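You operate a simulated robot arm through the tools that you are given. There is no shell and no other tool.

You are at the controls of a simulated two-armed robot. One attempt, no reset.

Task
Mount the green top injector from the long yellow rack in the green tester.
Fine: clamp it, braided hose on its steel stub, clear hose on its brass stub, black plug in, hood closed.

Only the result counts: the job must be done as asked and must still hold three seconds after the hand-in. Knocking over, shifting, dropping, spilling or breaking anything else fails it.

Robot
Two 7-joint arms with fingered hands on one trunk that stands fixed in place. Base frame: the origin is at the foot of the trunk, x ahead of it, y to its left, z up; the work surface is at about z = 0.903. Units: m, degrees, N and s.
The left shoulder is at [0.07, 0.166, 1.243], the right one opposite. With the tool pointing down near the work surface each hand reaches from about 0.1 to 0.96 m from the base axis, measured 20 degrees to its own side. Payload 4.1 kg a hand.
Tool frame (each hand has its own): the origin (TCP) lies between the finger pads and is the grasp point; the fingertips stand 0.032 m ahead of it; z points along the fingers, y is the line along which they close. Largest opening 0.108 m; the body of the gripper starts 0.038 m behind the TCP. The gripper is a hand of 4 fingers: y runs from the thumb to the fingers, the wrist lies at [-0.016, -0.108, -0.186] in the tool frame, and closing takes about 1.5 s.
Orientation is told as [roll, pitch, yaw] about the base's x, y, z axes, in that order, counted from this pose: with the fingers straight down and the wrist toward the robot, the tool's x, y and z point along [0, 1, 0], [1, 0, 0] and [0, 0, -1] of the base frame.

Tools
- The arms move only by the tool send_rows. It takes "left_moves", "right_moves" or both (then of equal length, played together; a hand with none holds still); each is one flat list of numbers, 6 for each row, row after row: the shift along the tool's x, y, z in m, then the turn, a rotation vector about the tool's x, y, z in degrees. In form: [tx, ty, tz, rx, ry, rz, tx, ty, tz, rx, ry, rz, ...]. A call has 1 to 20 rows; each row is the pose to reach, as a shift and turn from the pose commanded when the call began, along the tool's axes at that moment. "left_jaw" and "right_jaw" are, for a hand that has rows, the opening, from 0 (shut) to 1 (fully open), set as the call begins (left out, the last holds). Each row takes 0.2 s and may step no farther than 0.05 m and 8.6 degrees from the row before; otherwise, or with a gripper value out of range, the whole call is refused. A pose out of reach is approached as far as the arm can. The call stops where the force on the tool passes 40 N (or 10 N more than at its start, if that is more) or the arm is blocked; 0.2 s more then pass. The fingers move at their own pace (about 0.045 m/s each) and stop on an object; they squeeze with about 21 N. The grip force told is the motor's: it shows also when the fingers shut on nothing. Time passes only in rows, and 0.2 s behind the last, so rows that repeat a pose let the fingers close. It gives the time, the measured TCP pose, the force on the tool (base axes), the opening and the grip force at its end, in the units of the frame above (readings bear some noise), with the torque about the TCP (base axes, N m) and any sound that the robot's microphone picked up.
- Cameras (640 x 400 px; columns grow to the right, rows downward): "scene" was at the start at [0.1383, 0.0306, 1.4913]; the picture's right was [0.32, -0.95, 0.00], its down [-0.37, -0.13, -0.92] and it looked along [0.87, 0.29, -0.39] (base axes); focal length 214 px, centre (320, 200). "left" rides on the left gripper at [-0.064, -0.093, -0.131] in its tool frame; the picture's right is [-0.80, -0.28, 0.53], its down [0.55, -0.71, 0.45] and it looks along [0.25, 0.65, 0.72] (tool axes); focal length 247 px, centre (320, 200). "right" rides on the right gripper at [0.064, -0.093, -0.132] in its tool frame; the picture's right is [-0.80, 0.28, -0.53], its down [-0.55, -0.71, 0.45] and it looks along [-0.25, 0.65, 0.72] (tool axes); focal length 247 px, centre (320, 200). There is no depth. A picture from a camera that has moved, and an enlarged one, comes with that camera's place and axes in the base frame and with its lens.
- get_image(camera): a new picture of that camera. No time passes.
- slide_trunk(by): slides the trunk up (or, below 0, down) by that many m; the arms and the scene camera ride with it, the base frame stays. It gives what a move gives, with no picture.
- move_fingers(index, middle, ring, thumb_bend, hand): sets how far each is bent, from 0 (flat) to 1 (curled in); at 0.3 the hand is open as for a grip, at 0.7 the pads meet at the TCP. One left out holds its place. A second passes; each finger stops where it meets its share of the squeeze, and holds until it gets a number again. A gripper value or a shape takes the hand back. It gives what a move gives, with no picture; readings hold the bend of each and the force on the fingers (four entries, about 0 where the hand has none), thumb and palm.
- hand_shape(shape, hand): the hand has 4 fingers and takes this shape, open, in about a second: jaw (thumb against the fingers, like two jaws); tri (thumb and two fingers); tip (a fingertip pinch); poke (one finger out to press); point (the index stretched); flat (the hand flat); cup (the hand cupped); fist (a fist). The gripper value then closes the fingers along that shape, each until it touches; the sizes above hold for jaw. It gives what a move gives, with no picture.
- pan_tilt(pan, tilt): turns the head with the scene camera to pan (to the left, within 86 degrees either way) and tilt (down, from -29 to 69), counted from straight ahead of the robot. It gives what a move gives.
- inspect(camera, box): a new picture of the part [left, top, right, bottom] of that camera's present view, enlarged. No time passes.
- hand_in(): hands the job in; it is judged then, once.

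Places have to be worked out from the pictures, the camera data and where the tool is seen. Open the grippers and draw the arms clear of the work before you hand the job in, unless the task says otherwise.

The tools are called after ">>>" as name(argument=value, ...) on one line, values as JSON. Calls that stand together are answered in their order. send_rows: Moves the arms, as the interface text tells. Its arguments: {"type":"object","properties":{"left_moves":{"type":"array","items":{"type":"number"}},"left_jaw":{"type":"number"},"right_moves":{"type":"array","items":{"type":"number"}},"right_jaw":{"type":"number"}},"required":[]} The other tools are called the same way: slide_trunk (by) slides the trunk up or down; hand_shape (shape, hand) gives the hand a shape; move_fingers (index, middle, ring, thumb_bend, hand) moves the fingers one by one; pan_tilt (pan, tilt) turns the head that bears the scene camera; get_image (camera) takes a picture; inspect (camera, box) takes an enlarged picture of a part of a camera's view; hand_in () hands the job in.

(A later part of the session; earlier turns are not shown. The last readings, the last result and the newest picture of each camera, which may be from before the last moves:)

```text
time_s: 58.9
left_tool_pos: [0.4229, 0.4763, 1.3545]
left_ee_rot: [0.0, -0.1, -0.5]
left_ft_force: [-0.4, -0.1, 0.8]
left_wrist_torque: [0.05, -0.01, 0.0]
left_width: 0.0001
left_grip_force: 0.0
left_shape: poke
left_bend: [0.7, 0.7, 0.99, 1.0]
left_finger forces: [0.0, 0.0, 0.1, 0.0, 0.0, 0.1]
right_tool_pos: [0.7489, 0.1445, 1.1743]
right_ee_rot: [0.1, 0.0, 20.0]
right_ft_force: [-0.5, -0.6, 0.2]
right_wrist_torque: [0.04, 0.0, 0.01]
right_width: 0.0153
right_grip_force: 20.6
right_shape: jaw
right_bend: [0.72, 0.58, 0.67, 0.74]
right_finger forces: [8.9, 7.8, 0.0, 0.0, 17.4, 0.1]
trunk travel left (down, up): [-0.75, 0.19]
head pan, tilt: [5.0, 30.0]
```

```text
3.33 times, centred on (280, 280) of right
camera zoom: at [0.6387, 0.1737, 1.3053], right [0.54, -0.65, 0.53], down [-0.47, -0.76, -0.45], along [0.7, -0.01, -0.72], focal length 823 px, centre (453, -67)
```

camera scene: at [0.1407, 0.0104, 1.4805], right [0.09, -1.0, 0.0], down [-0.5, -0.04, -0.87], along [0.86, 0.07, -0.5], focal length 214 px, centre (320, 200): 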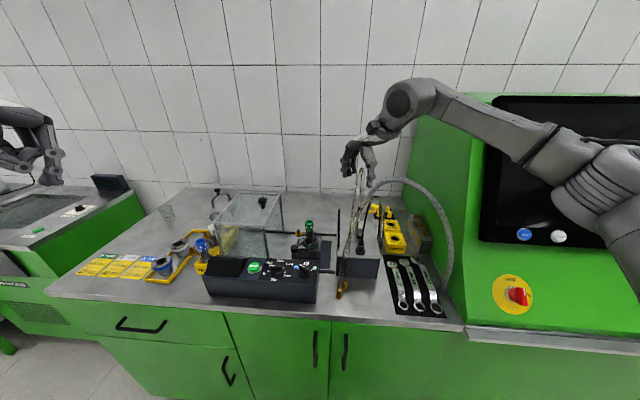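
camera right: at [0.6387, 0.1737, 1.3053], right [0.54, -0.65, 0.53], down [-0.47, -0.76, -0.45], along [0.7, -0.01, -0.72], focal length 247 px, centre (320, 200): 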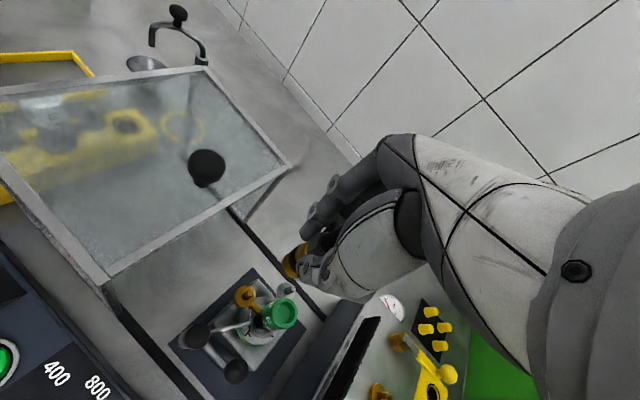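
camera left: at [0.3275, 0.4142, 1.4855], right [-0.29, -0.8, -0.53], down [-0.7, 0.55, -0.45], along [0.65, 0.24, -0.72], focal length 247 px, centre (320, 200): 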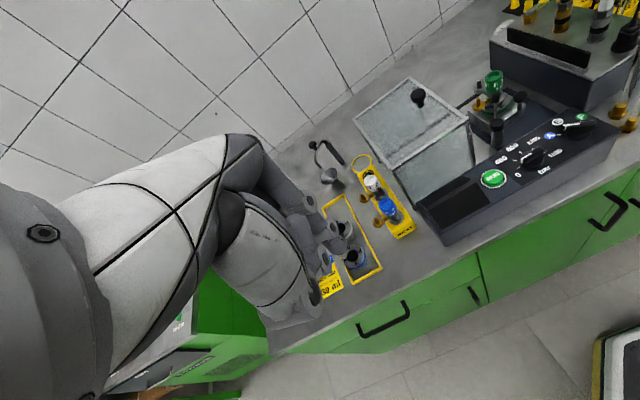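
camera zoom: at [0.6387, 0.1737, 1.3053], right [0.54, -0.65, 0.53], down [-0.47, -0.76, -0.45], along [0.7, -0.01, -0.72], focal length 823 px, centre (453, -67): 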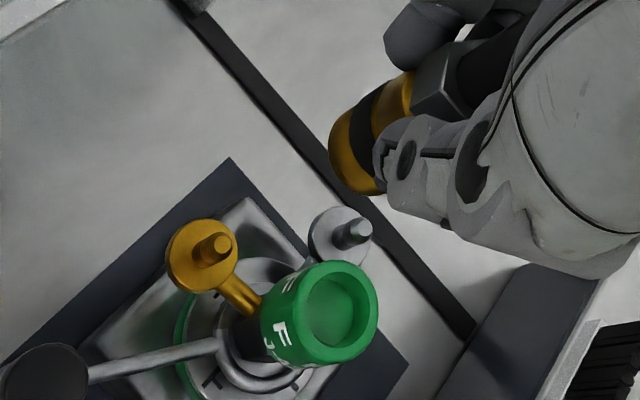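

Brass tip ≈ (0.746, 0.141, 1.003); the coupling must shift about −3.5 mm x, −2.5 mm y. I lower to ~15 mm above the tip and re-measure.

>>> send_rows(right_moves=[-0.0012, -0.0042, 0.03, 0, 0, 0, -0.0012, -0.0042, 0.06, 0, 0, 0, -0.0012, -0.0042, 0.09, 0, 0, 0, -0.0012, -0.0042, 0.09, 0, 0, 0])

>>> inspect(camera="scene", box=[285, 200, 325, 250])

>>> inspect(camera="left", box=[465, 50, 525, 115])

>>> inspect(camera="right", box=[220, 210, 320, 310])

```text
time_s: 59.9
left_tool_pos: [0.4229, 0.4767, 1.354]
left_ee_rot: [-0.2, -0.2, -0.5]
left_ft_force: [-0.3, -0.7, -0.3]
left_wrist_torque: [0.0, 0.02, 0.02]
left_width: 0.0
left_grip_force: 0.0
left_shape: poke
left_bend: [0.7, 0.7, 0.99, 1.0]
left_finger forces: [0.0, 0.0, 0.0, 0.1, 0.0, 0.0]
right_tool_pos: [0.745, 0.1423, 1.0838]
right_ee_rot: [0.0, 0.0, 20.2]
right_ft_force: [-0.6, 0.3, -0.4]
right_wrist_torque: [-0.01, 0.01, -0.01]
right_width: 0.015
right_grip_force: 21.3
right_shape: jaw
right_bend: [0.72, 0.58, 0.67, 0.74]
right_finger forces: [9.0, 7.9, 0.0, 0.0, 17.5, 0.1]
trunk travel left (down, up): [-0.75, 0.19]
head pan, tilt: [5.0, 30.0]
```

```text
8.00 times, centred on (305, 225) of scene
camera zoom: at [0.1405, 0.0092, 1.4805], right [0.09, -1.0, 0.0], down [-0.5, -0.04, -0.87], along [0.86, 0.08, -0.5], focal length 1716 px, centre (440, 0)
```

zoom: 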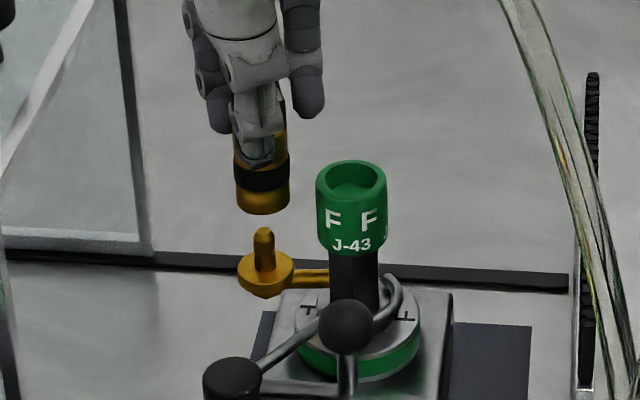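

```text
6.15 times, centred on (495, 82) of left
camera zoom: at [0.3279, 0.4143, 1.4853], right [-0.29, -0.8, -0.53], down [-0.7, 0.55, -0.45], along [0.65, 0.24, -0.72], focal length 1520 px, centre (-757, 923)
```

zoom: 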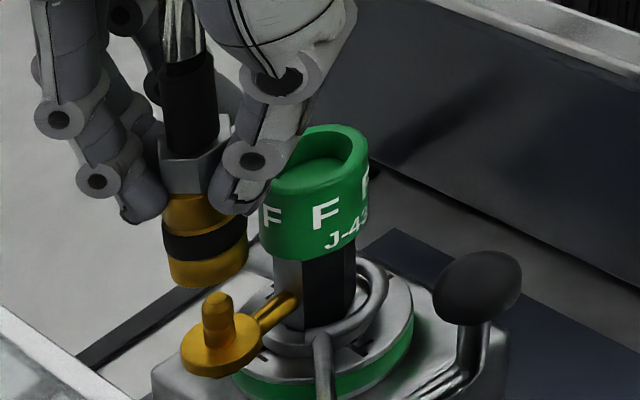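

```text
4.00 times, centred on (270, 260) of right
camera zoom: at [0.6348, 0.1718, 1.2144], right [0.54, -0.65, 0.53], down [-0.47, -0.76, -0.45], along [0.7, -0.01, -0.72], focal length 988 px, centre (520, -40)
```

zoom: 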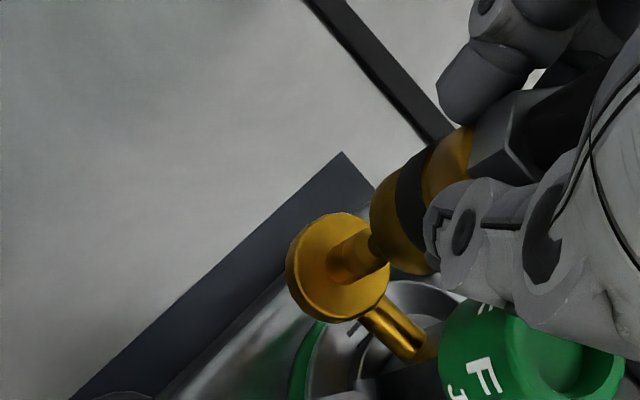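

Now only −2.5 mm in x remains, with a 15 mm vertical gap. I correct and lower in 4 mm steps onto the stub.

>>> send_rows(right_moves=[0.0009, -0.0024, 0.003, 0, 0, 0, 0.0009, -0.0024, 0.008, 0, 0, 0, 0.0009, -0.0024, 0.012, 0, 0, 0, 0.0009, -0.0024, 0.016, 0, 0, 0, 0.0009, -0.0024, 0.02, 0, 0, 0, 0.0009, -0.0024, 0.02, 0, 0, 0])

>>> inspect(camera="scene", box=[285, 200, 325, 250])

>>> inspect(camera="left", box=[465, 50, 525, 115])

```text
time_s: 61.3
left_tool_pos: [0.422, 0.4777, 1.3539]
left_ee_rot: [-0.2, -0.2, -0.3]
left_ft_force: [0.3, 0.0, -0.4]
left_wrist_torque: [-0.04, -0.06, 0.03]
left_width: 0.0
left_grip_force: 0.1
left_shape: poke
left_bend: [0.7, 0.7, 0.99, 1.0]
left_finger forces: [0.0, 0.0, 0.0, 0.0, 0.1, 0.0]
right_tool_pos: [0.7434, 0.1413, 1.0662]
right_ee_rot: [0.1, 0.0, 20.1]
right_ft_force: [-0.5, -0.1, -1.3]
right_wrist_torque: [-0.01, 0.04, -0.01]
right_width: 0.0152
right_grip_force: 21.0
right_shape: jaw
right_bend: [0.72, 0.58, 0.67, 0.74]
right_finger forces: [9.0, 7.9, 0.0, 0.1, 17.4, 0.0]
trunk travel left (down, up): [-0.75, 0.19]
head pan, tilt: [5.0, 30.0]
```

```text
8.00 times, centred on (305, 225) of scene
camera zoom: at [0.1408, 0.0092, 1.4805], right [0.09, -1.0, 0.0], down [-0.5, -0.04, -0.87], along [0.86, 0.07, -0.5], focal length 1716 px, centre (440, 0)
```

zoom: 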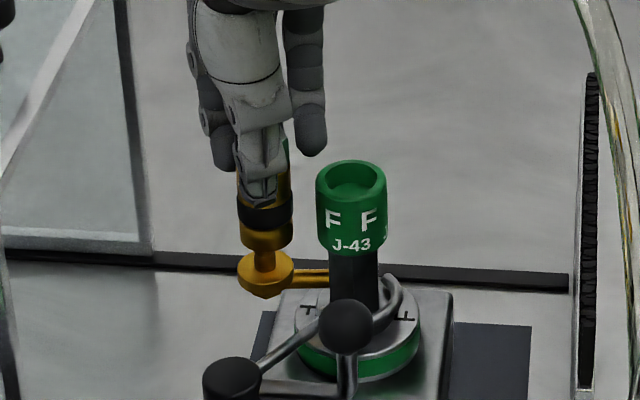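

```text
6.15 times, centred on (495, 82) of left
camera zoom: at [0.3282, 0.4143, 1.4853], right [-0.29, -0.8, -0.53], down [-0.7, 0.55, -0.45], along [0.65, 0.24, -0.72], focal length 1520 px, centre (-757, 923)
```

zoom: 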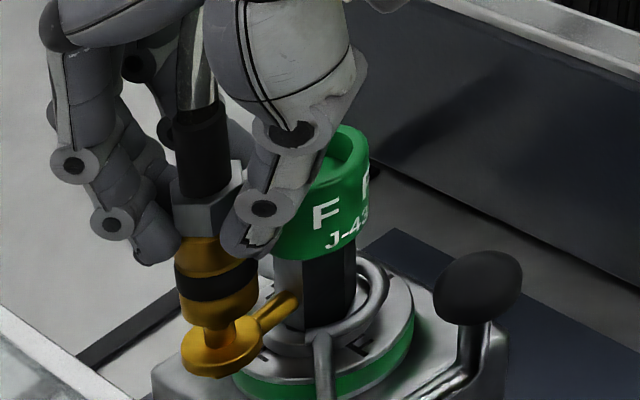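

The stub is entering the coupling, aligned in both views. Continuing down until it seats.

>>> send_rows(right_moves=[0, 0, 0.004, 0, 0, 0, 0, 0, 0.008, 0, 0, 0, 0, 0, 0.012, 0, 0, 0, 0, 0, 0.015, 0, 0, 0, 0, 0, 0.015, 0, 0, 0])

>>> inspect(camera="scene", box=[285, 200, 325, 250])

>>> inspect(camera="left", box=[465, 50, 525, 115])

```text
time_s: 62.5
left_tool_pos: [0.4207, 0.4767, 1.3533]
left_ee_rot: [-0.2, -0.1, -0.4]
left_ft_force: [0.4, 0.5, 0.7]
left_wrist_torque: [0.01, -0.01, 0.0]
left_width: 0.0
left_grip_force: 0.1
left_shape: poke
left_bend: [0.7, 0.7, 0.99, 1.0]
left_finger forces: [0.0, 0.0, 0.1, 0.1, 0.0, 0.0]
right_tool_pos: [0.7426, 0.142, 1.0513]
right_ee_rot: [-0.1, 0.0, 20.2]
right_ft_force: [-0.1, 1.0, 4.5]
right_wrist_torque: [0.05, -0.02, 0.01]
right_width: 0.0154
right_grip_force: 21.0
right_shape: jaw
right_bend: [0.72, 0.58, 0.67, 0.74]
right_finger forces: [9.9, 8.2, 0.2, 0.0, 18.3, 0.0]
trunk travel left (down, up): [-0.75, 0.19]
head pan, tilt: [5.0, 30.0]
```

```text
8.00 times, centred on (305, 225) of scene
camera zoom: at [0.1401, 0.0092, 1.4806], right [0.09, -1.0, 0.0], down [-0.5, -0.04, -0.87], along [0.86, 0.08, -0.5], focal length 1716 px, centre (440, 0)
```

zoom: 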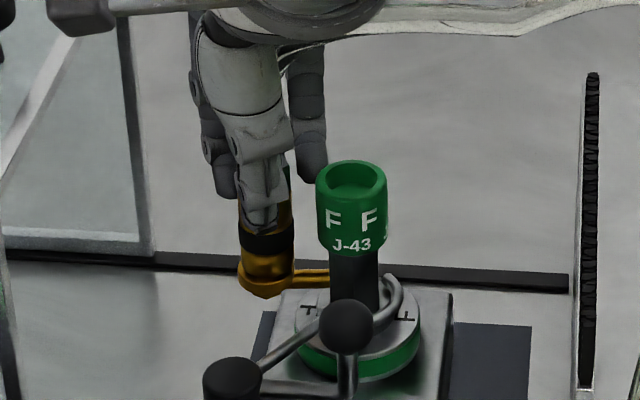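

```text
6.15 times, centred on (495, 82) of left
camera zoom: at [0.3275, 0.4143, 1.4855], right [-0.29, -0.8, -0.53], down [-0.7, 0.55, -0.45], along [0.65, 0.24, -0.72], focal length 1520 px, centre (-757, 923)
```

zoom: 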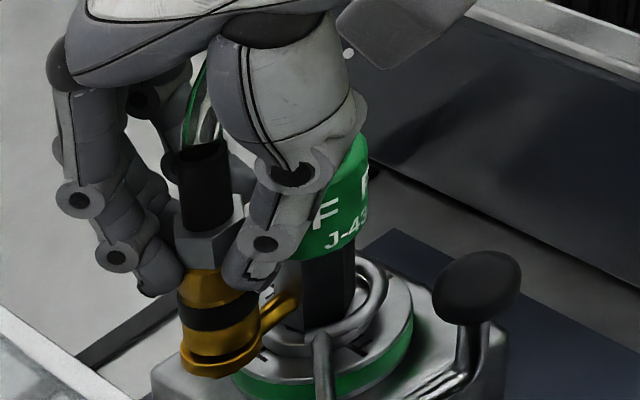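

Contact at about 6 N and nearly flush. I press a few mm more to snap it home.

>>> send_rows(right_moves=[0, 0, 0.0015, 0, 0, 0, 0, 0, 0.003, 0, 0, 0, 0, 0, 0.0045, 0, 0, 0, 0, 0, 0.0045, 0, 0, 0])

>>> inspect(camera="left", box=[475, 70, 515, 115])

>>> inspect(camera="scene", box=[290, 210, 325, 245])

```text
time_s: 63.5
left_tool_pos: [0.4191, 0.4778, 1.3556]
left_ee_rot: [-0.2, -0.3, -0.3]
left_ft_force: [0.8, 0.4, -0.2]
left_wrist_torque: [0.01, -0.03, -0.03]
left_width: 0.0
left_grip_force: 0.1
left_shape: poke
left_bend: [0.7, 0.7, 0.99, 1.0]
left_finger forces: [0.1, 0.0, 0.0, 0.0, 0.1, 0.0]
right_tool_pos: [0.7408, 0.1419, 1.0484]
right_ee_rot: [-0.1, -0.2, 20.2]
right_ft_force: [1.1, 3.5, 20.0]
right_wrist_torque: [0.07, -0.15, 0.1]
right_width: 0.0162
right_grip_force: 20.6
right_shape: jaw
right_bend: [0.72, 0.58, 0.68, 0.75]
right_finger forces: [11.7, 9.9, 1.8, 0.1, 21.2, 0.1]
trunk travel left (down, up): [-0.75, 0.19]
head pan, tilt: [5.0, 30.0]
```

```text
8.89 times, centred on (495, 92) of left
camera zoom: at [0.3249, 0.4142, 1.4863], right [-0.29, -0.8, -0.53], down [-0.7, 0.55, -0.45], along [0.65, 0.24, -0.72], focal length 2195 px, centre (-1236, 1156)
```

zoom: 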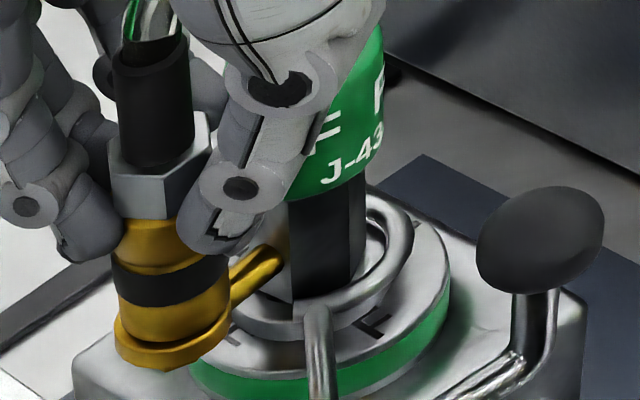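

```text
11.43 times, centred on (308, 228) of scene
camera zoom: at [0.1375, 0.0091, 1.481], right [0.09, -1.0, 0.0], down [-0.5, -0.04, -0.87], along [0.86, 0.08, -0.5], focal length 2451 px, centre (463, -114)
```

zoom: 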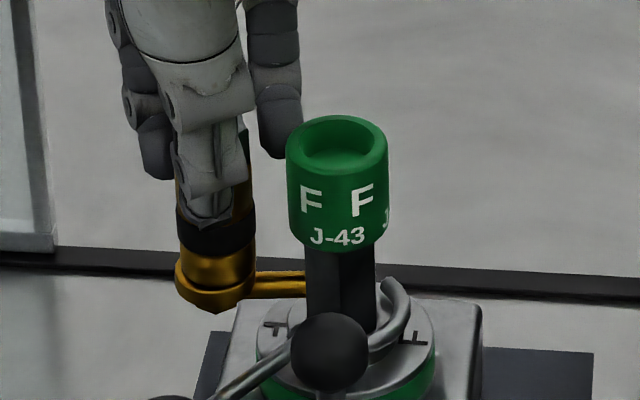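

Flush on the disc with 20 N. I relax, open modestly and rise, watching that the coupling stays.

>>> send_rows(right_moves=[0, 0.001, -0.004, 0, 0, 0, 0, 0.001, -0.004, 0, 0, 0, 0, 0.001, -0.004, 0, 0, 0, 0, 0.001, -0.004, 0, 0, 0, 0, 0.001, -0.004, 0, 0, 0], right_jaw=0.45)

>>> send_rows(right_moves=[0, 0, -0.02, 0, 0, 0, 0, 0, -0.05, 0, 0, 0, 0, 0, -0.09, 0, 0, 0, 0, 0, -0.13, 0, 0, 0])

>>> inspect(camera="left", box=[465, 30, 535, 115])

>>> inspect(camera="scene", box=[270, 140, 350, 260])

```text
time_s: 64.7
left_tool_pos: [0.4216, 0.4776, 1.3548]
left_ee_rot: [-0.2, -0.1, -0.3]
left_ft_force: [-0.5, -0.5, -0.2]
left_wrist_torque: [0.01, 0.02, 0.03]
left_width: 0.0
left_grip_force: 0.1
left_shape: poke
left_bend: [0.7, 0.7, 0.99, 1.0]
left_finger forces: [0.1, 0.0, 0.0, 0.1, 0.1, 0.1]
right_tool_pos: [0.7429, 0.1415, 1.049]
right_ee_rot: [-0.1, 0.0, 20.0]
right_ft_force: [0.2, -0.9, -0.7]
right_wrist_torque: [0.01, 0.03, 0.04]
right_width: 0.048
right_grip_force: 0.1
right_shape: jaw
right_bend: [0.74, 0.47, 0.44, 0.72]
right_finger forces: [0.0, 0.0, 0.0, 0.0, 0.0, 0.0]
trunk travel left (down, up): [-0.75, 0.19]
head pan, tilt: [5.0, 30.0]
```

```text
time_s: 65.7
left_tool_pos: [0.4208, 0.4764, 1.353]
left_ee_rot: [-0.2, -0.1, -0.5]
left_ft_force: [-0.9, 0.5, -0.1]
left_wrist_torque: [0.0, 0.02, 0.03]
left_width: 0.0
left_grip_force: 0.0
left_shape: poke
left_bend: [0.7, 0.7, 0.99, 1.0]
left_finger forces: [0.0, 0.1, 0.1, 0.0, 0.1, 0.0]
right_tool_pos: [0.7452, 0.1399, 1.1784]
right_ee_rot: [0.0, 0.0, 20.1]
right_ft_force: [-0.8, -0.4, -0.1]
right_wrist_torque: [0.0, 0.01, -0.01]
right_width: 0.0484
right_grip_force: 0.1
right_shape: jaw
right_bend: [0.74, 0.47, 0.44, 0.72]
right_finger forces: [0.0, 0.0, 0.0, 0.0, 0.1, 0.0]
trunk travel left (down, up): [-0.75, 0.19]
head pan, tilt: [5.0, 30.0]
```

```text
4.71 times, centred on (500, 72) of left
camera zoom: at [0.327, 0.4142, 1.4855], right [-0.29, -0.8, -0.53], down [-0.7, 0.55, -0.45], along [0.65, 0.24, -0.72], focal length 1162 px, centre (-527, 800)
```

zoom: 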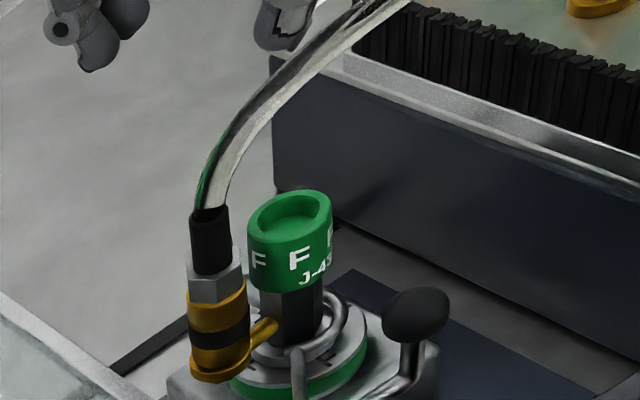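

```text
3.33 times, centred on (310, 200) of scene
camera zoom: at [0.1396, 0.0091, 1.4806], right [0.09, -1.0, 0.0], down [-0.5, -0.04, -0.87], along [0.86, 0.08, -0.5], focal length 715 px, centre (353, 200)
```

zoom: 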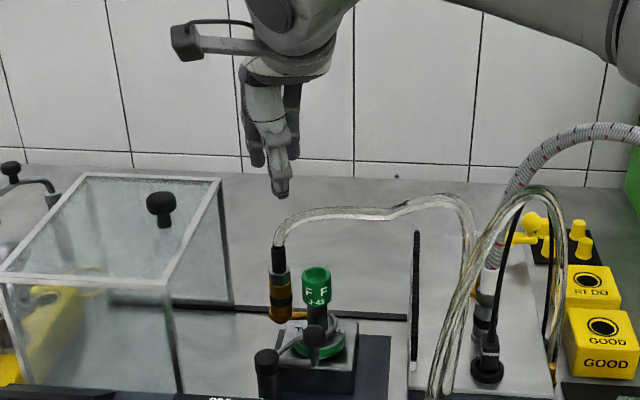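

The clear hose is on the brass stub and holds. Next the plug: I move the right hand above it with yaw 0.

>>> send_rows(right_moves=[-0.0288, -0.0256, 0, 0, 0, 4, -0.0577, -0.0511, 0, 0, 0, 8, -0.0865, -0.0767, 0, 0, 0, 12, -0.1153, -0.1023, 0, 0, 0, 16, -0.1442, -0.1278, 0, 0, 0, 20, -0.173, -0.1534, 0.01, 0, 0, 20, -0.173, -0.1534, 0.02, 0, 0, 20], right_jaw=0.35)

>>> inspect(camera="right", box=[220, 190, 400, 370])

>>> inspect(camera="left", box=[540, 0, 640, 100])

>>> inspect(camera="scene", box=[320, 180, 400, 270])

```text
time_s: 67.3
left_tool_pos: [0.4219, 0.4776, 1.3535]
left_ee_rot: [-0.3, -0.1, -0.5]
left_ft_force: [-0.7, 0.4, -0.8]
left_wrist_torque: [-0.03, 0.03, 0.0]
left_width: 0.0
left_grip_force: 0.1
left_shape: poke
left_bend: [0.7, 0.7, 0.99, 1.0]
left_finger forces: [0.0, 0.0, 0.0, 0.1, 0.1, 0.1]
right_tool_pos: [0.658, -0.072, 1.1592]
right_ee_rot: [-0.1, 0.1, 0.2]
right_ft_force: [0.5, 0.5, -0.2]
right_wrist_torque: [-0.03, 0.04, 0.01]
right_width: 0.0381
right_grip_force: 0.0
right_shape: jaw
right_bend: [0.74, 0.51, 0.49, 0.73]
right_finger forces: [0.1, 0.1, 0.0, 0.0, 0.0, 0.0]
trunk travel left (down, up): [-0.75, 0.19]
head pan, tilt: [5.0, 30.0]
```

```text
2.22 times, centred on (310, 280) of right
camera zoom: at [0.5659, -0.0083, 1.2895], right [0.29, -0.8, 0.53], down [-0.7, -0.55, -0.45], along [0.65, -0.25, -0.72], focal length 549 px, centre (342, 22)
```

zoom: 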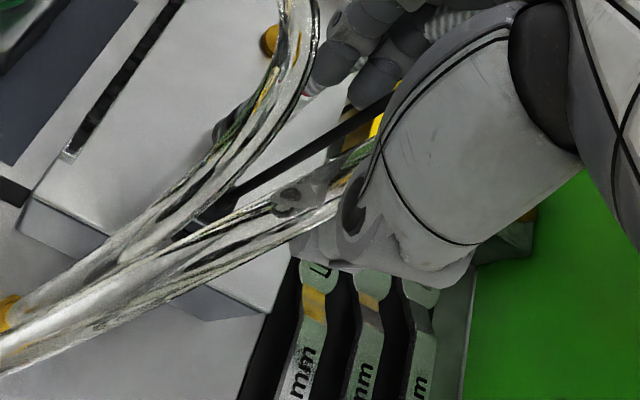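

```text
4.00 times, centred on (590, 50) of left
camera zoom: at [0.3288, 0.4151, 1.4849], right [-0.29, -0.8, -0.53], down [-0.7, 0.55, -0.45], along [0.65, 0.24, -0.72], focal length 988 px, centre (-760, 800)
```

zoom: 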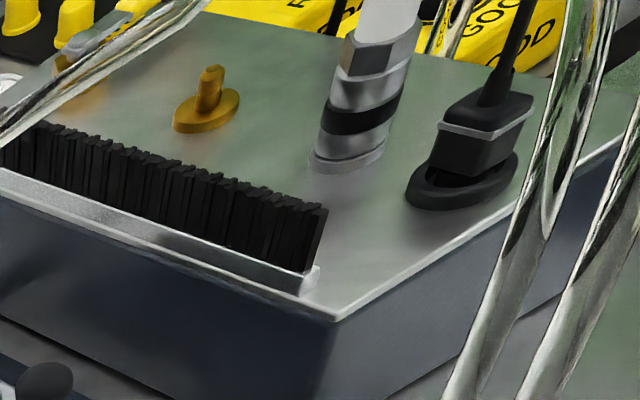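

```text
4.44 times, centred on (360, 225) of scene
camera zoom: at [0.1413, 0.01, 1.4805], right [0.09, -1.0, 0.0], down [-0.5, -0.04, -0.87], along [0.86, 0.07, -0.5], focal length 953 px, centre (142, 89)
```

zoom: 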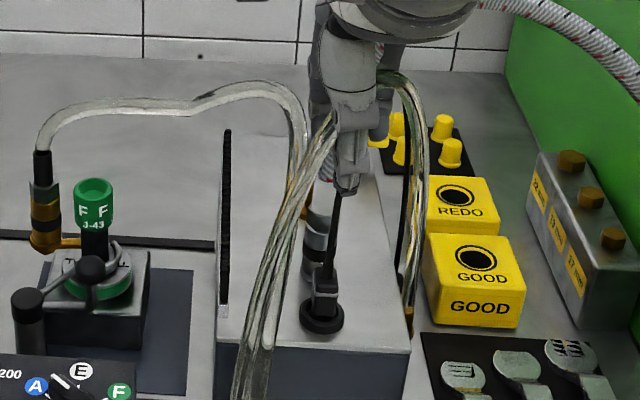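

The plug body is oblong along x (~28 × 16 mm), so gripping it across y would be best. I test whether the right wrist can yaw toward −90° here.

>>> send_rows(right_moves=[0, 0, 0, 0, 0, 8, 0, 0, 0, 0, 0, 16, 0, 0, 0, 0, 0, 24, 0, 0, 0, 0, 0, 32, 0, 0, 0, 0, 0, 40, 0, 0, 0, 0, 0, 48, 0, 0, 0, 0, 0, 56, 0, 0, 0, 0, 0, 64, 0, 0, 0, 0, 0, 72, 0, 0, 0, 0, 0, 80, 0, 0, 0, 0, 0, 88])

>>> get_image(camera="right")

>>> get_image(camera="scene")

```text
time_s: 69.7
left_tool_pos: [0.4219, 0.4774, 1.3534]
left_ee_rot: [-0.2, -0.2, -0.5]
left_ft_force: [-0.5, 0.9, 0.0]
left_wrist_torque: [-0.01, 0.01, -0.01]
left_width: 0.0001
left_grip_force: 0.0
left_shape: poke
left_bend: [0.7, 0.7, 0.99, 1.0]
left_finger forces: [0.0, 0.0, 0.0, 0.1, 0.1, 0.0]
right_tool_pos: [0.658, -0.0734, 1.1597]
right_ee_rot: [-0.1, 0.0, -88.1]
right_ft_force: [0.4, 0.7, -0.2]
right_wrist_torque: [-0.03, -0.01, -0.01]
right_width: 0.0384
right_grip_force: 0.0
right_shape: jaw
right_bend: [0.74, 0.51, 0.49, 0.73]
right_finger forces: [0.0, 0.0, 0.0, 0.0, 0.1, 0.1]
trunk travel left (down, up): [-0.75, 0.19]
head pan, tilt: [5.0, 30.0]
```

```text
taken
camera right: at [0.7187, 0.0216, 1.2901], right [-0.79, -0.31, 0.53], down [-0.57, 0.69, -0.45], along [-0.23, -0.66, -0.72], focal length 247 px, centre (320, 200)
```

right: 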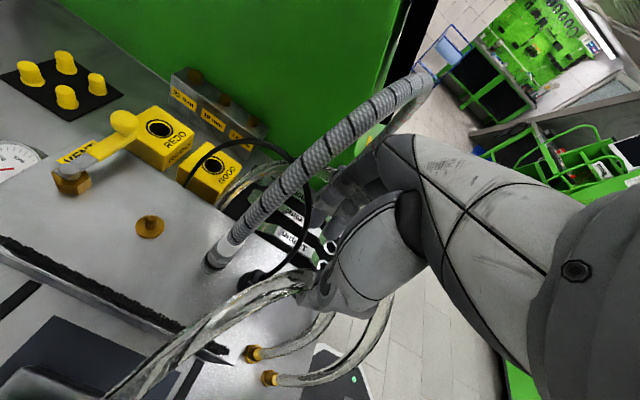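

```text
taken
camera scene: at [0.1409, 0.0096, 1.4805], right [0.09, -1.0, 0.0], down [-0.5, -0.04, -0.87], along [0.86, 0.07, -0.5], focal length 214 px, centre (320, 200)
```

scene: 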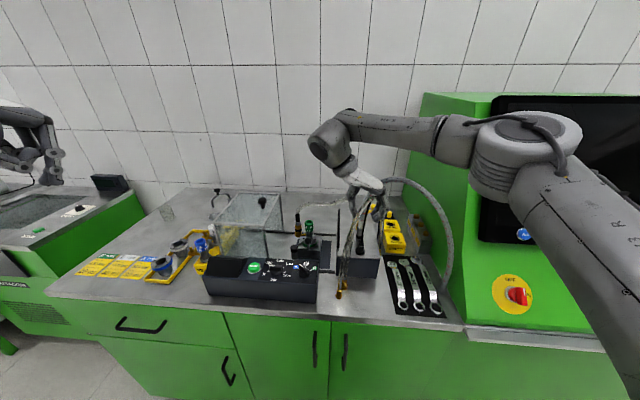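

Yaw −88° is reachable – ideal for gripping the plug across y, and useful for the steel coupling too. Zoom on the plug from here.

>>> inspect(camera="right", box=[200, 200, 350, 330])

>>> inspect(camera="scene", box=[335, 190, 395, 270])

>>> inspect(camera="left", box=[560, 0, 640, 70])

```text
3.08 times, centred on (275, 265) of right
camera zoom: at [0.7187, 0.0216, 1.2901], right [-0.79, -0.31, 0.53], down [-0.57, 0.69, -0.45], along [-0.23, -0.66, -0.72], focal length 760 px, centre (458, 0)
```

zoom: 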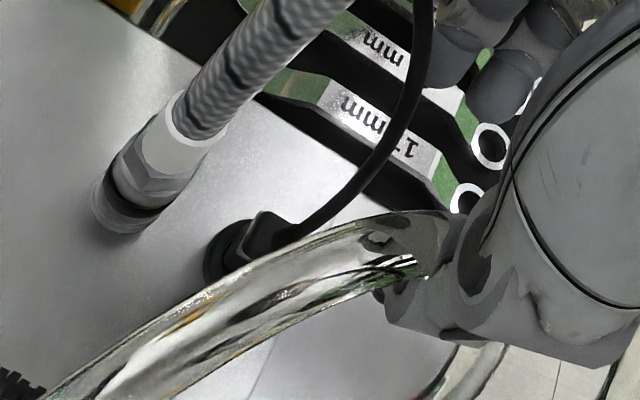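

```text
5.00 times, centred on (365, 230) of scene
camera zoom: at [0.1409, 0.0096, 1.4805], right [0.09, -1.0, 0.0], down [-0.5, -0.04, -0.87], along [0.86, 0.07, -0.5], focal length 1072 px, centre (95, 50)
```

zoom: 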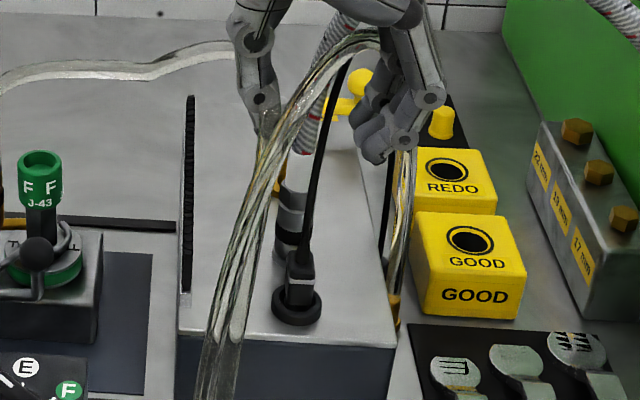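

```text
5.71 times, centred on (600, 35) of left
camera zoom: at [0.3284, 0.4147, 1.4851], right [-0.29, -0.8, -0.53], down [-0.7, 0.55, -0.45], along [0.65, 0.24, -0.72], focal length 1411 px, centre (-1280, 1143)
```

zoom: 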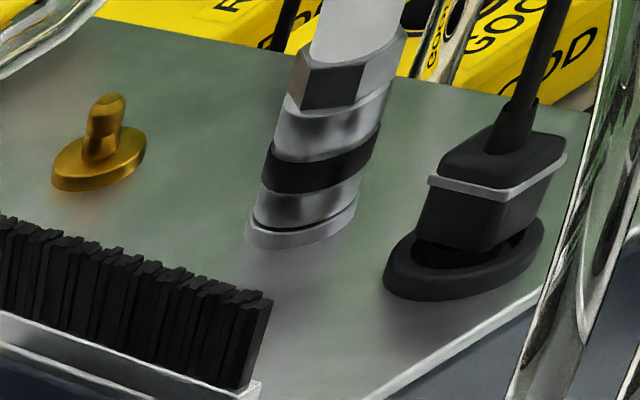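

Plug block: centre (0.660, −0.073), top z≈1.035, about 18 mm wide in y. I lower to z≈1.075 and check again.

>>> send_rows(right_moves=[0.002, 0, 0.03, 0, 0, 2, 0.002, 0, 0.06, 0, 0, 2, 0.002, 0, 0.085, 0, 0, 2, 0.002, 0, 0.085, 0, 0, 2])

>>> inspect(camera="scene", box=[340, 200, 390, 260])

>>> inspect(camera="left", box=[560, 0, 640, 70])

>>> inspect(camera="right", box=[220, 180, 370, 310])

```text
time_s: 70.7
left_tool_pos: [0.4226, 0.4765, 1.353]
left_ee_rot: [-0.3, -0.1, -0.4]
left_ft_force: [0.5, -0.3, -0.5]
left_wrist_torque: [0.01, 0.0, 0.01]
left_width: 0.0
left_grip_force: 0.1
left_shape: poke
left_bend: [0.7, 0.7, 0.99, 1.0]
left_finger forces: [0.0, 0.0, 0.0, 0.0, 0.1, 0.0]
right_tool_pos: [0.6608, -0.0736, 1.0747]
right_ee_rot: [0.0, -0.1, -90.0]
right_ft_force: [0.0, 0.5, -0.1]
right_wrist_torque: [-0.01, 0.01, 0.01]
right_width: 0.038
right_grip_force: 0.0
right_shape: jaw
right_bend: [0.74, 0.51, 0.49, 0.73]
right_finger forces: [0.1, 0.1, 0.1, 0.0, 0.0, 0.0]
trunk travel left (down, up): [-0.75, 0.19]
head pan, tilt: [5.0, 30.0]
```

```text
6.67 times, centred on (365, 230) of scene
camera zoom: at [0.1407, 0.0092, 1.4805], right [0.09, -1.0, 0.0], down [-0.5, -0.04, -0.87], along [0.86, 0.07, -0.5], focal length 1430 px, centre (20, 0)
```

zoom: 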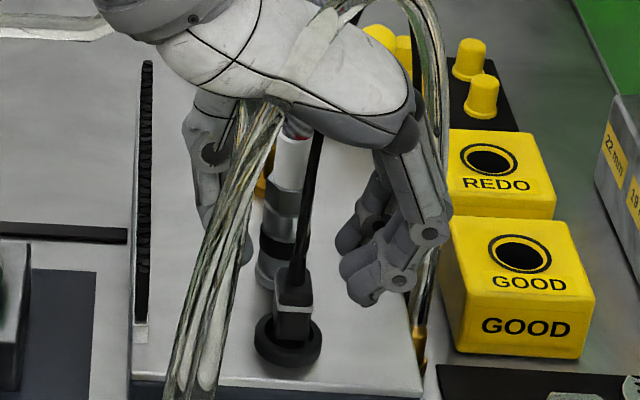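

```text
5.71 times, centred on (600, 35) of left
camera zoom: at [0.3281, 0.4143, 1.4853], right [-0.29, -0.8, -0.53], down [-0.7, 0.55, -0.45], along [0.65, 0.24, -0.72], focal length 1411 px, centre (-1280, 1143)
```

zoom: 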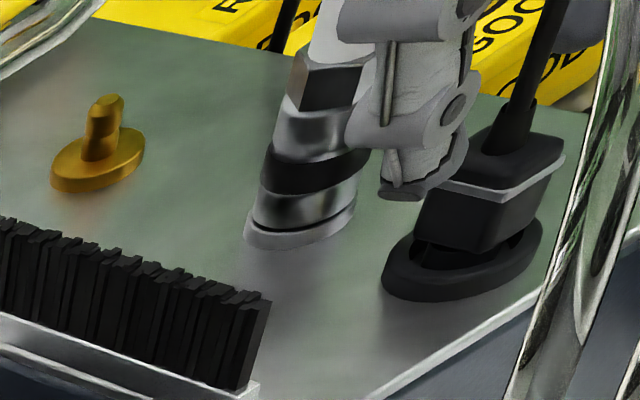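

```text
3.08 times, centred on (295, 245) of right
camera zoom: at [0.724, 0.0201, 1.2057], right [-0.8, -0.29, 0.53], down [-0.55, 0.7, -0.45], along [-0.25, -0.65, -0.72], focal length 760 px, centre (397, 62)
```

zoom: 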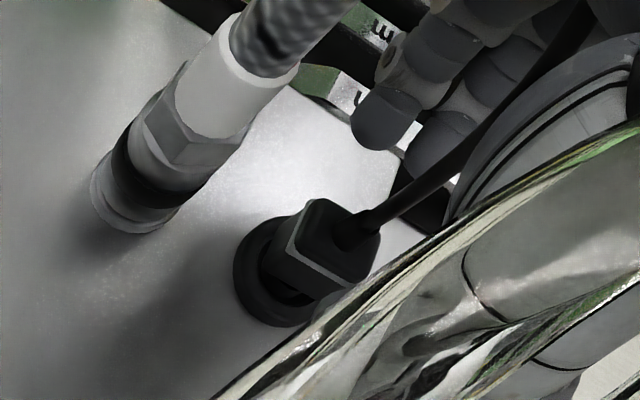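

Thumb and fingers straddle the plug correctly in y. Lowering to z≈1.044 and closing.

>>> send_rows(right_moves=[0, 0, 0.01, 0, 0, 0, 0, 0, 0.02, 0, 0, 0, 0, 0, 0.03, 0, 0, 0, 0, 0, 0.03, 0, 0, 0])

>>> send_rows(right_moves=[0, 0, 0, 0, 0, 0, 0, 0, 0, 0, 0, 0, 0, 0, 0, 0, 0, 0, 0, 0, 0, 0, 0, 0, 0, 0, 0, 0, 0, 0, 0, 0, 0, 0, 0, 0], right_jaw=0.0)

>>> inspect(camera="scene", box=[340, 200, 390, 260])

>>> inspect(camera="left", box=[560, 0, 640, 70])

```text
time_s: 71.7
left_tool_pos: [0.4223, 0.4769, 1.3535]
left_ee_rot: [-0.2, -0.1, -0.5]
left_ft_force: [0.2, 0.3, -0.5]
left_wrist_torque: [0.0, 0.03, -0.02]
left_width: 0.0002
left_grip_force: 0.0
left_shape: poke
left_bend: [0.7, 0.7, 0.99, 1.0]
left_finger forces: [0.0, 0.0, 0.1, 0.0, 0.0, 0.0]
right_tool_pos: [0.6608, -0.0742, 1.044]
right_ee_rot: [0.0, 0.0, -89.8]
right_ft_force: [0.7, 0.2, 0.2]
right_wrist_torque: [-0.03, -0.01, 0.03]
right_width: 0.0381
right_grip_force: 0.1
right_shape: jaw
right_bend: [0.74, 0.51, 0.49, 0.73]
right_finger forces: [0.1, 0.1, 0.1, 0.0, 0.0, 0.0]
trunk travel left (down, up): [-0.75, 0.19]
head pan, tilt: [5.0, 30.0]
```

```text
time_s: 73.1
left_tool_pos: [0.4222, 0.476, 1.3527]
left_ee_rot: [-0.2, -0.1, -0.3]
left_ft_force: [0.6, 0.3, 0.8]
left_wrist_torque: [0.01, 0.01, -0.01]
left_width: 0.0
left_grip_force: 0.0
left_shape: poke
left_bend: [0.7, 0.7, 0.99, 1.0]
left_finger forces: [0.0, 0.0, 0.0, 0.0, 0.0, 0.1]
right_tool_pos: [0.6614, -0.0725, 1.0446]
right_ee_rot: [0.0, 0.0, -89.9]
right_ft_force: [-1.1, 0.0, -1.8]
right_wrist_torque: [-0.01, 0.04, -0.02]
right_width: 0.0118
right_grip_force: 20.8
right_shape: jaw
right_bend: [0.72, 0.62, 0.68, 0.73]
right_finger forces: [10.9, 6.1, 0.0, 0.0, 17.4, 0.0]
trunk travel left (down, up): [-0.75, 0.19]
head pan, tilt: [5.0, 30.0]
```

```text
6.67 times, centred on (365, 230) of scene
camera zoom: at [0.1408, 0.0092, 1.4805], right [0.09, -1.0, 0.0], down [-0.5, -0.04, -0.87], along [0.86, 0.07, -0.5], focal length 1430 px, centre (20, 0)
```

zoom: 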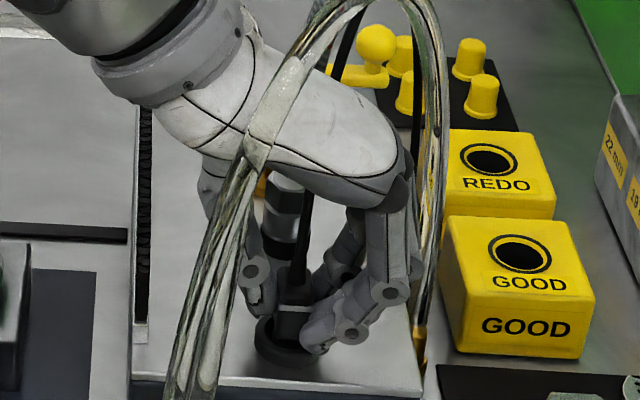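

```text
5.71 times, centred on (600, 35) of left
camera zoom: at [0.3282, 0.4143, 1.4853], right [-0.29, -0.8, -0.53], down [-0.7, 0.55, -0.45], along [0.65, 0.24, -0.72], focal length 1411 px, centre (-1280, 1143)
```

zoom: 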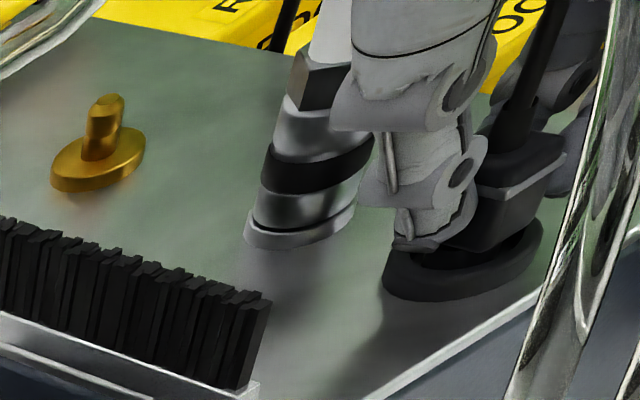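

Plug is gripped. Pulling it straight up.

>>> send_rows(right_moves=[0, 0, -0.005, 0, 0, 0, 0, 0, -0.01, 0, 0, 0, 0, 0, -0.02, 0, 0, 0, 0, 0, -0.04, 0, 0, 0, 0, 0, -0.07, 0, 0, 0, 0, 0, -0.1, 0, 0, 0, 0, 0, -0.1, 0, 0, 0])

>>> inspect(camera="scene", box=[330, 160, 400, 260])

>>> inspect(camera="left", box=[560, 0, 640, 70])

>>> inspect(camera="right", box=[220, 180, 370, 310])

```text
time_s: 74.7
left_tool_pos: [0.4226, 0.4776, 1.354]
left_ee_rot: [-0.2, -0.1, -0.5]
left_ft_force: [0.4, -0.1, 0.4]
left_wrist_torque: [0.01, 0.0, 0.0]
left_width: 0.0003
left_grip_force: 0.0
left_shape: poke
left_bend: [0.7, 0.7, 0.99, 1.0]
left_finger forces: [0.1, 0.0, 0.1, 0.0, 0.1, 0.0]
right_tool_pos: [0.6621, -0.0739, 1.1456]
right_ee_rot: [-0.2, 0.1, -89.8]
right_ft_force: [0.2, -0.3, -0.3]
right_wrist_torque: [0.0, 0.0, 0.0]
right_width: 0.0118
right_grip_force: 20.9
right_shape: jaw
right_bend: [0.72, 0.62, 0.68, 0.73]
right_finger forces: [11.3, 6.6, 0.0, 0.0, 18.0, 0.0]
trunk travel left (down, up): [-0.75, 0.19]
head pan, tilt: [5.0, 30.0]
```

```text
4.00 times, centred on (365, 210) of scene
camera zoom: at [0.1412, 0.0091, 1.4805], right [0.09, -1.0, 0.0], down [-0.5, -0.04, -0.87], along [0.86, 0.08, -0.5], focal length 858 px, centre (140, 160)
```

zoom: 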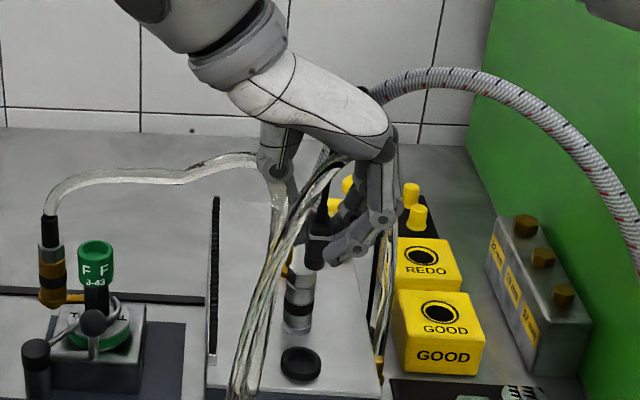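

```text
5.71 times, centred on (600, 35) of left
camera zoom: at [0.3286, 0.4142, 1.4852], right [-0.29, -0.8, -0.53], down [-0.7, 0.55, -0.45], along [0.65, 0.24, -0.72], focal length 1411 px, centre (-1280, 1143)
```

zoom: 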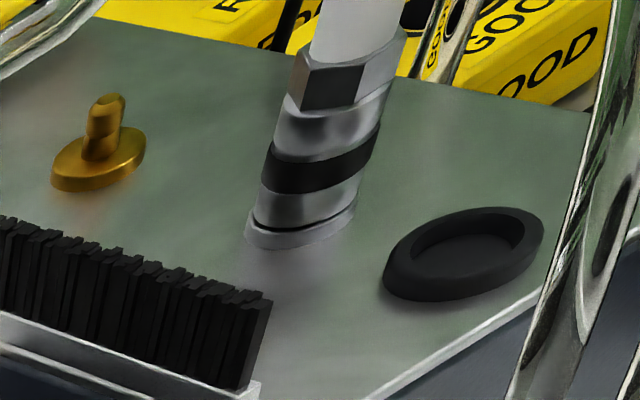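

```text
3.08 times, centred on (295, 245) of right
camera zoom: at [0.7254, 0.0193, 1.2745], right [-0.8, -0.29, 0.53], down [-0.55, 0.7, -0.45], along [-0.25, -0.65, -0.72], focal length 760 px, centre (397, 62)
```

zoom: 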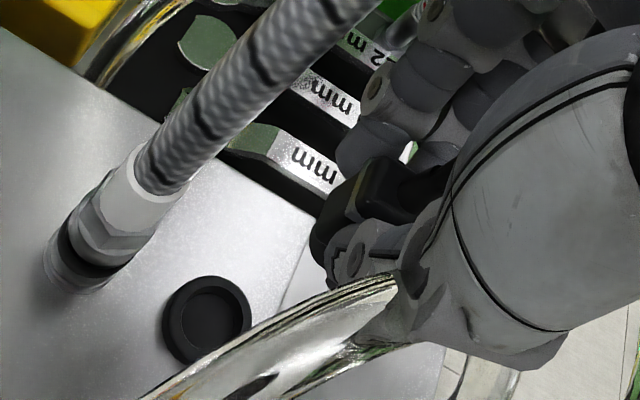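

Plug is out of its socket. Carrying it over to above the injector's cap.

>>> send_rows(right_moves=[0.0, 0, -0.03, 0, 0, 0, 0.022, -0.043, -0.03, 0, 0, 0, 0.044, -0.087, -0.03, 0, 0, 0, 0.066, -0.131, -0.03, 0, 0, 0, 0.088, -0.1745, -0.03, 0, 0, 0, 0.088, -0.1745, -0.03, 0, 0, 0])

>>> inspect(camera="scene", box=[280, 170, 350, 250])

>>> inspect(camera="left", box=[460, 20, 540, 110])

>>> get_image(camera="right")

```text
time_s: 76.1
left_tool_pos: [0.4218, 0.4797, 1.3528]
left_ee_rot: [-0.4, 0.0, -0.4]
left_ft_force: [0.9, -0.3, 0.7]
left_wrist_torque: [-0.05, 0.0, -0.02]
left_width: 0.0001
left_grip_force: 0.0
left_shape: poke
left_bend: [0.7, 0.7, 0.99, 1.0]
left_finger forces: [0.1, 0.1, 0.0, 0.0, 0.0, 0.1]
right_tool_pos: [0.6882, 0.0717, 1.1666]
right_ee_rot: [0.0, -0.1, -89.8]
right_ft_force: [0.1, -0.2, 0.2]
right_wrist_torque: [0.03, 0.01, 0.0]
right_width: 0.0113
right_grip_force: 20.8
right_shape: jaw
right_bend: [0.72, 0.62, 0.68, 0.73]
right_finger forces: [11.6, 6.6, 0.0, 0.0, 18.3, 0.0]
right hand out of reach, approached as far as the arm can: row 4, 5, 6
trunk travel left (down, up): [-0.75, 0.19]
head pan, tilt: [5.0, 30.0]
```

```text
5.00 times, centred on (315, 210) of scene
camera zoom: at [0.1406, 0.0124, 1.4805], right [0.09, -1.0, 0.0], down [-0.5, -0.05, -0.87], along [0.86, 0.07, -0.5], focal length 1072 px, centre (345, 150)
```

zoom: 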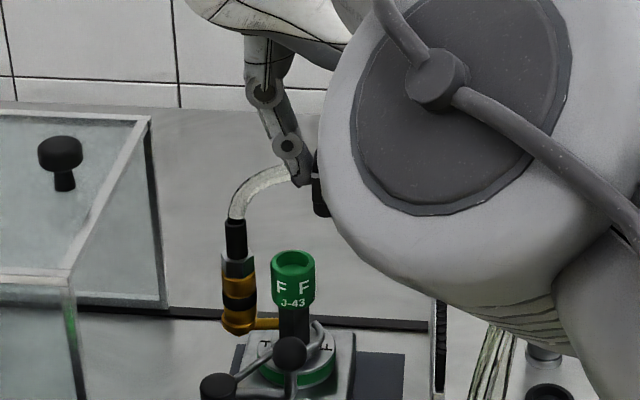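

```text
4.44 times, centred on (500, 65) of left
camera zoom: at [0.328, 0.4175, 1.4843], right [-0.29, -0.8, -0.53], down [-0.7, 0.55, -0.45], along [0.65, 0.24, -0.72], focal length 1098 px, centre (-480, 800)
```

zoom: 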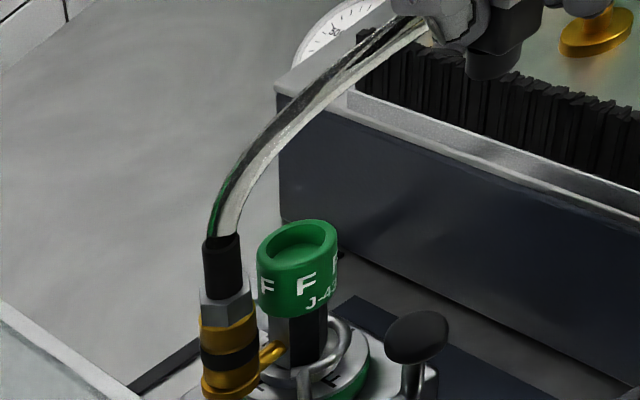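

```text
taken
camera right: at [0.7519, 0.166, 1.2979], right [-0.8, -0.28, 0.53], down [-0.55, 0.7, -0.45], along [-0.25, -0.65, -0.72], focal length 247 px, centre (320, 200)
```

right: 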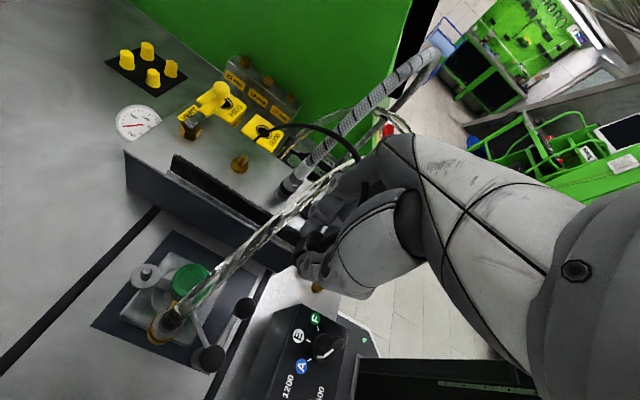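

Yaw −90° can't reach that far across. I back off slightly, turn the hand to yaw −45° and then go to the cap.

>>> send_rows(right_moves=[0, 0.015, -0.005, 0, 0, -7.5, 0, 0.03, -0.008, 0, 0, -15, 0, 0.03, -0.008, 0, 0, -22.5, 0, 0.03, -0.008, 0, 0, -30, 0, 0.03, -0.008, 0, 0, -37.5, 0.01, 0.02, -0.008, 0, 0, -45, 0.035, 0.0, -0.008, 0, 0, -45, 0.062, -0.0288, -0.008, 0, 0, -45, 0.062, -0.0288, -0.008, 0, 0, -45])

>>> inspect(camera="scene", box=[280, 170, 350, 250])

>>> inspect(camera="left", box=[460, 20, 540, 110])

>>> get_image(camera="right")

```text
time_s: 78.1
left_tool_pos: [0.4222, 0.475, 1.3548]
left_ee_rot: [-0.2, -0.1, -0.5]
left_ft_force: [0.0, -0.4, 1.0]
left_wrist_torque: [0.03, 0.0, 0.02]
left_width: 0.0
left_grip_force: 0.0
left_shape: poke
left_bend: [0.7, 0.7, 0.99, 1.0]
left_finger forces: [0.0, 0.0, 0.0, 0.0, 0.1, 0.0]
right_tool_pos: [0.7514, 0.0953, 1.1774]
right_ee_rot: [-0.1, 0.0, -44.8]
right_ft_force: [-0.7, -0.5, -1.0]
right_wrist_torque: [0.02, -0.04, 0.0]
right_width: 0.0115
right_grip_force: 20.7
right_shape: jaw
right_bend: [0.72, 0.62, 0.68, 0.73]
right_finger forces: [11.3, 6.5, 0.0, 0.0, 17.9, 0.0]
trunk travel left (down, up): [-0.75, 0.19]
head pan, tilt: [5.0, 30.0]
```

```text
5.00 times, centred on (315, 210) of scene
camera zoom: at [0.1401, 0.0075, 1.4806], right [0.09, -1.0, 0.0], down [-0.5, -0.04, -0.87], along [0.86, 0.08, -0.5], focal length 1072 px, centre (345, 150)
```

zoom: 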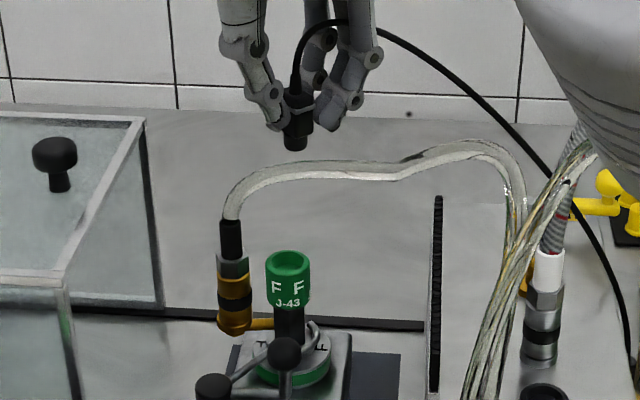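

```text
4.44 times, centred on (500, 65) of left
camera zoom: at [0.3276, 0.4125, 1.486], right [-0.29, -0.8, -0.53], down [-0.7, 0.55, -0.45], along [0.65, 0.24, -0.72], focal length 1098 px, centre (-480, 800)
```

zoom: 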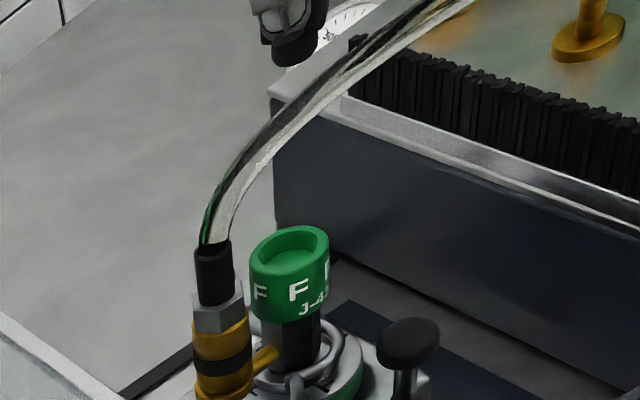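

```text
taken
camera right: at [0.7304, 0.2059, 1.3064], right [-0.36, -0.77, 0.53], down [-0.89, 0.11, -0.45], along [0.28, -0.63, -0.72], focal length 247 px, centre (320, 200)
```

right: 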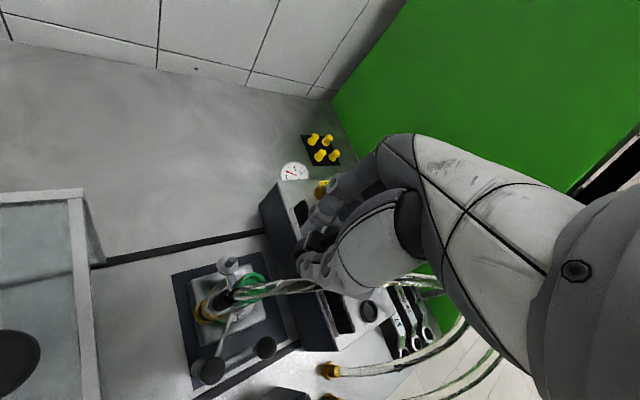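

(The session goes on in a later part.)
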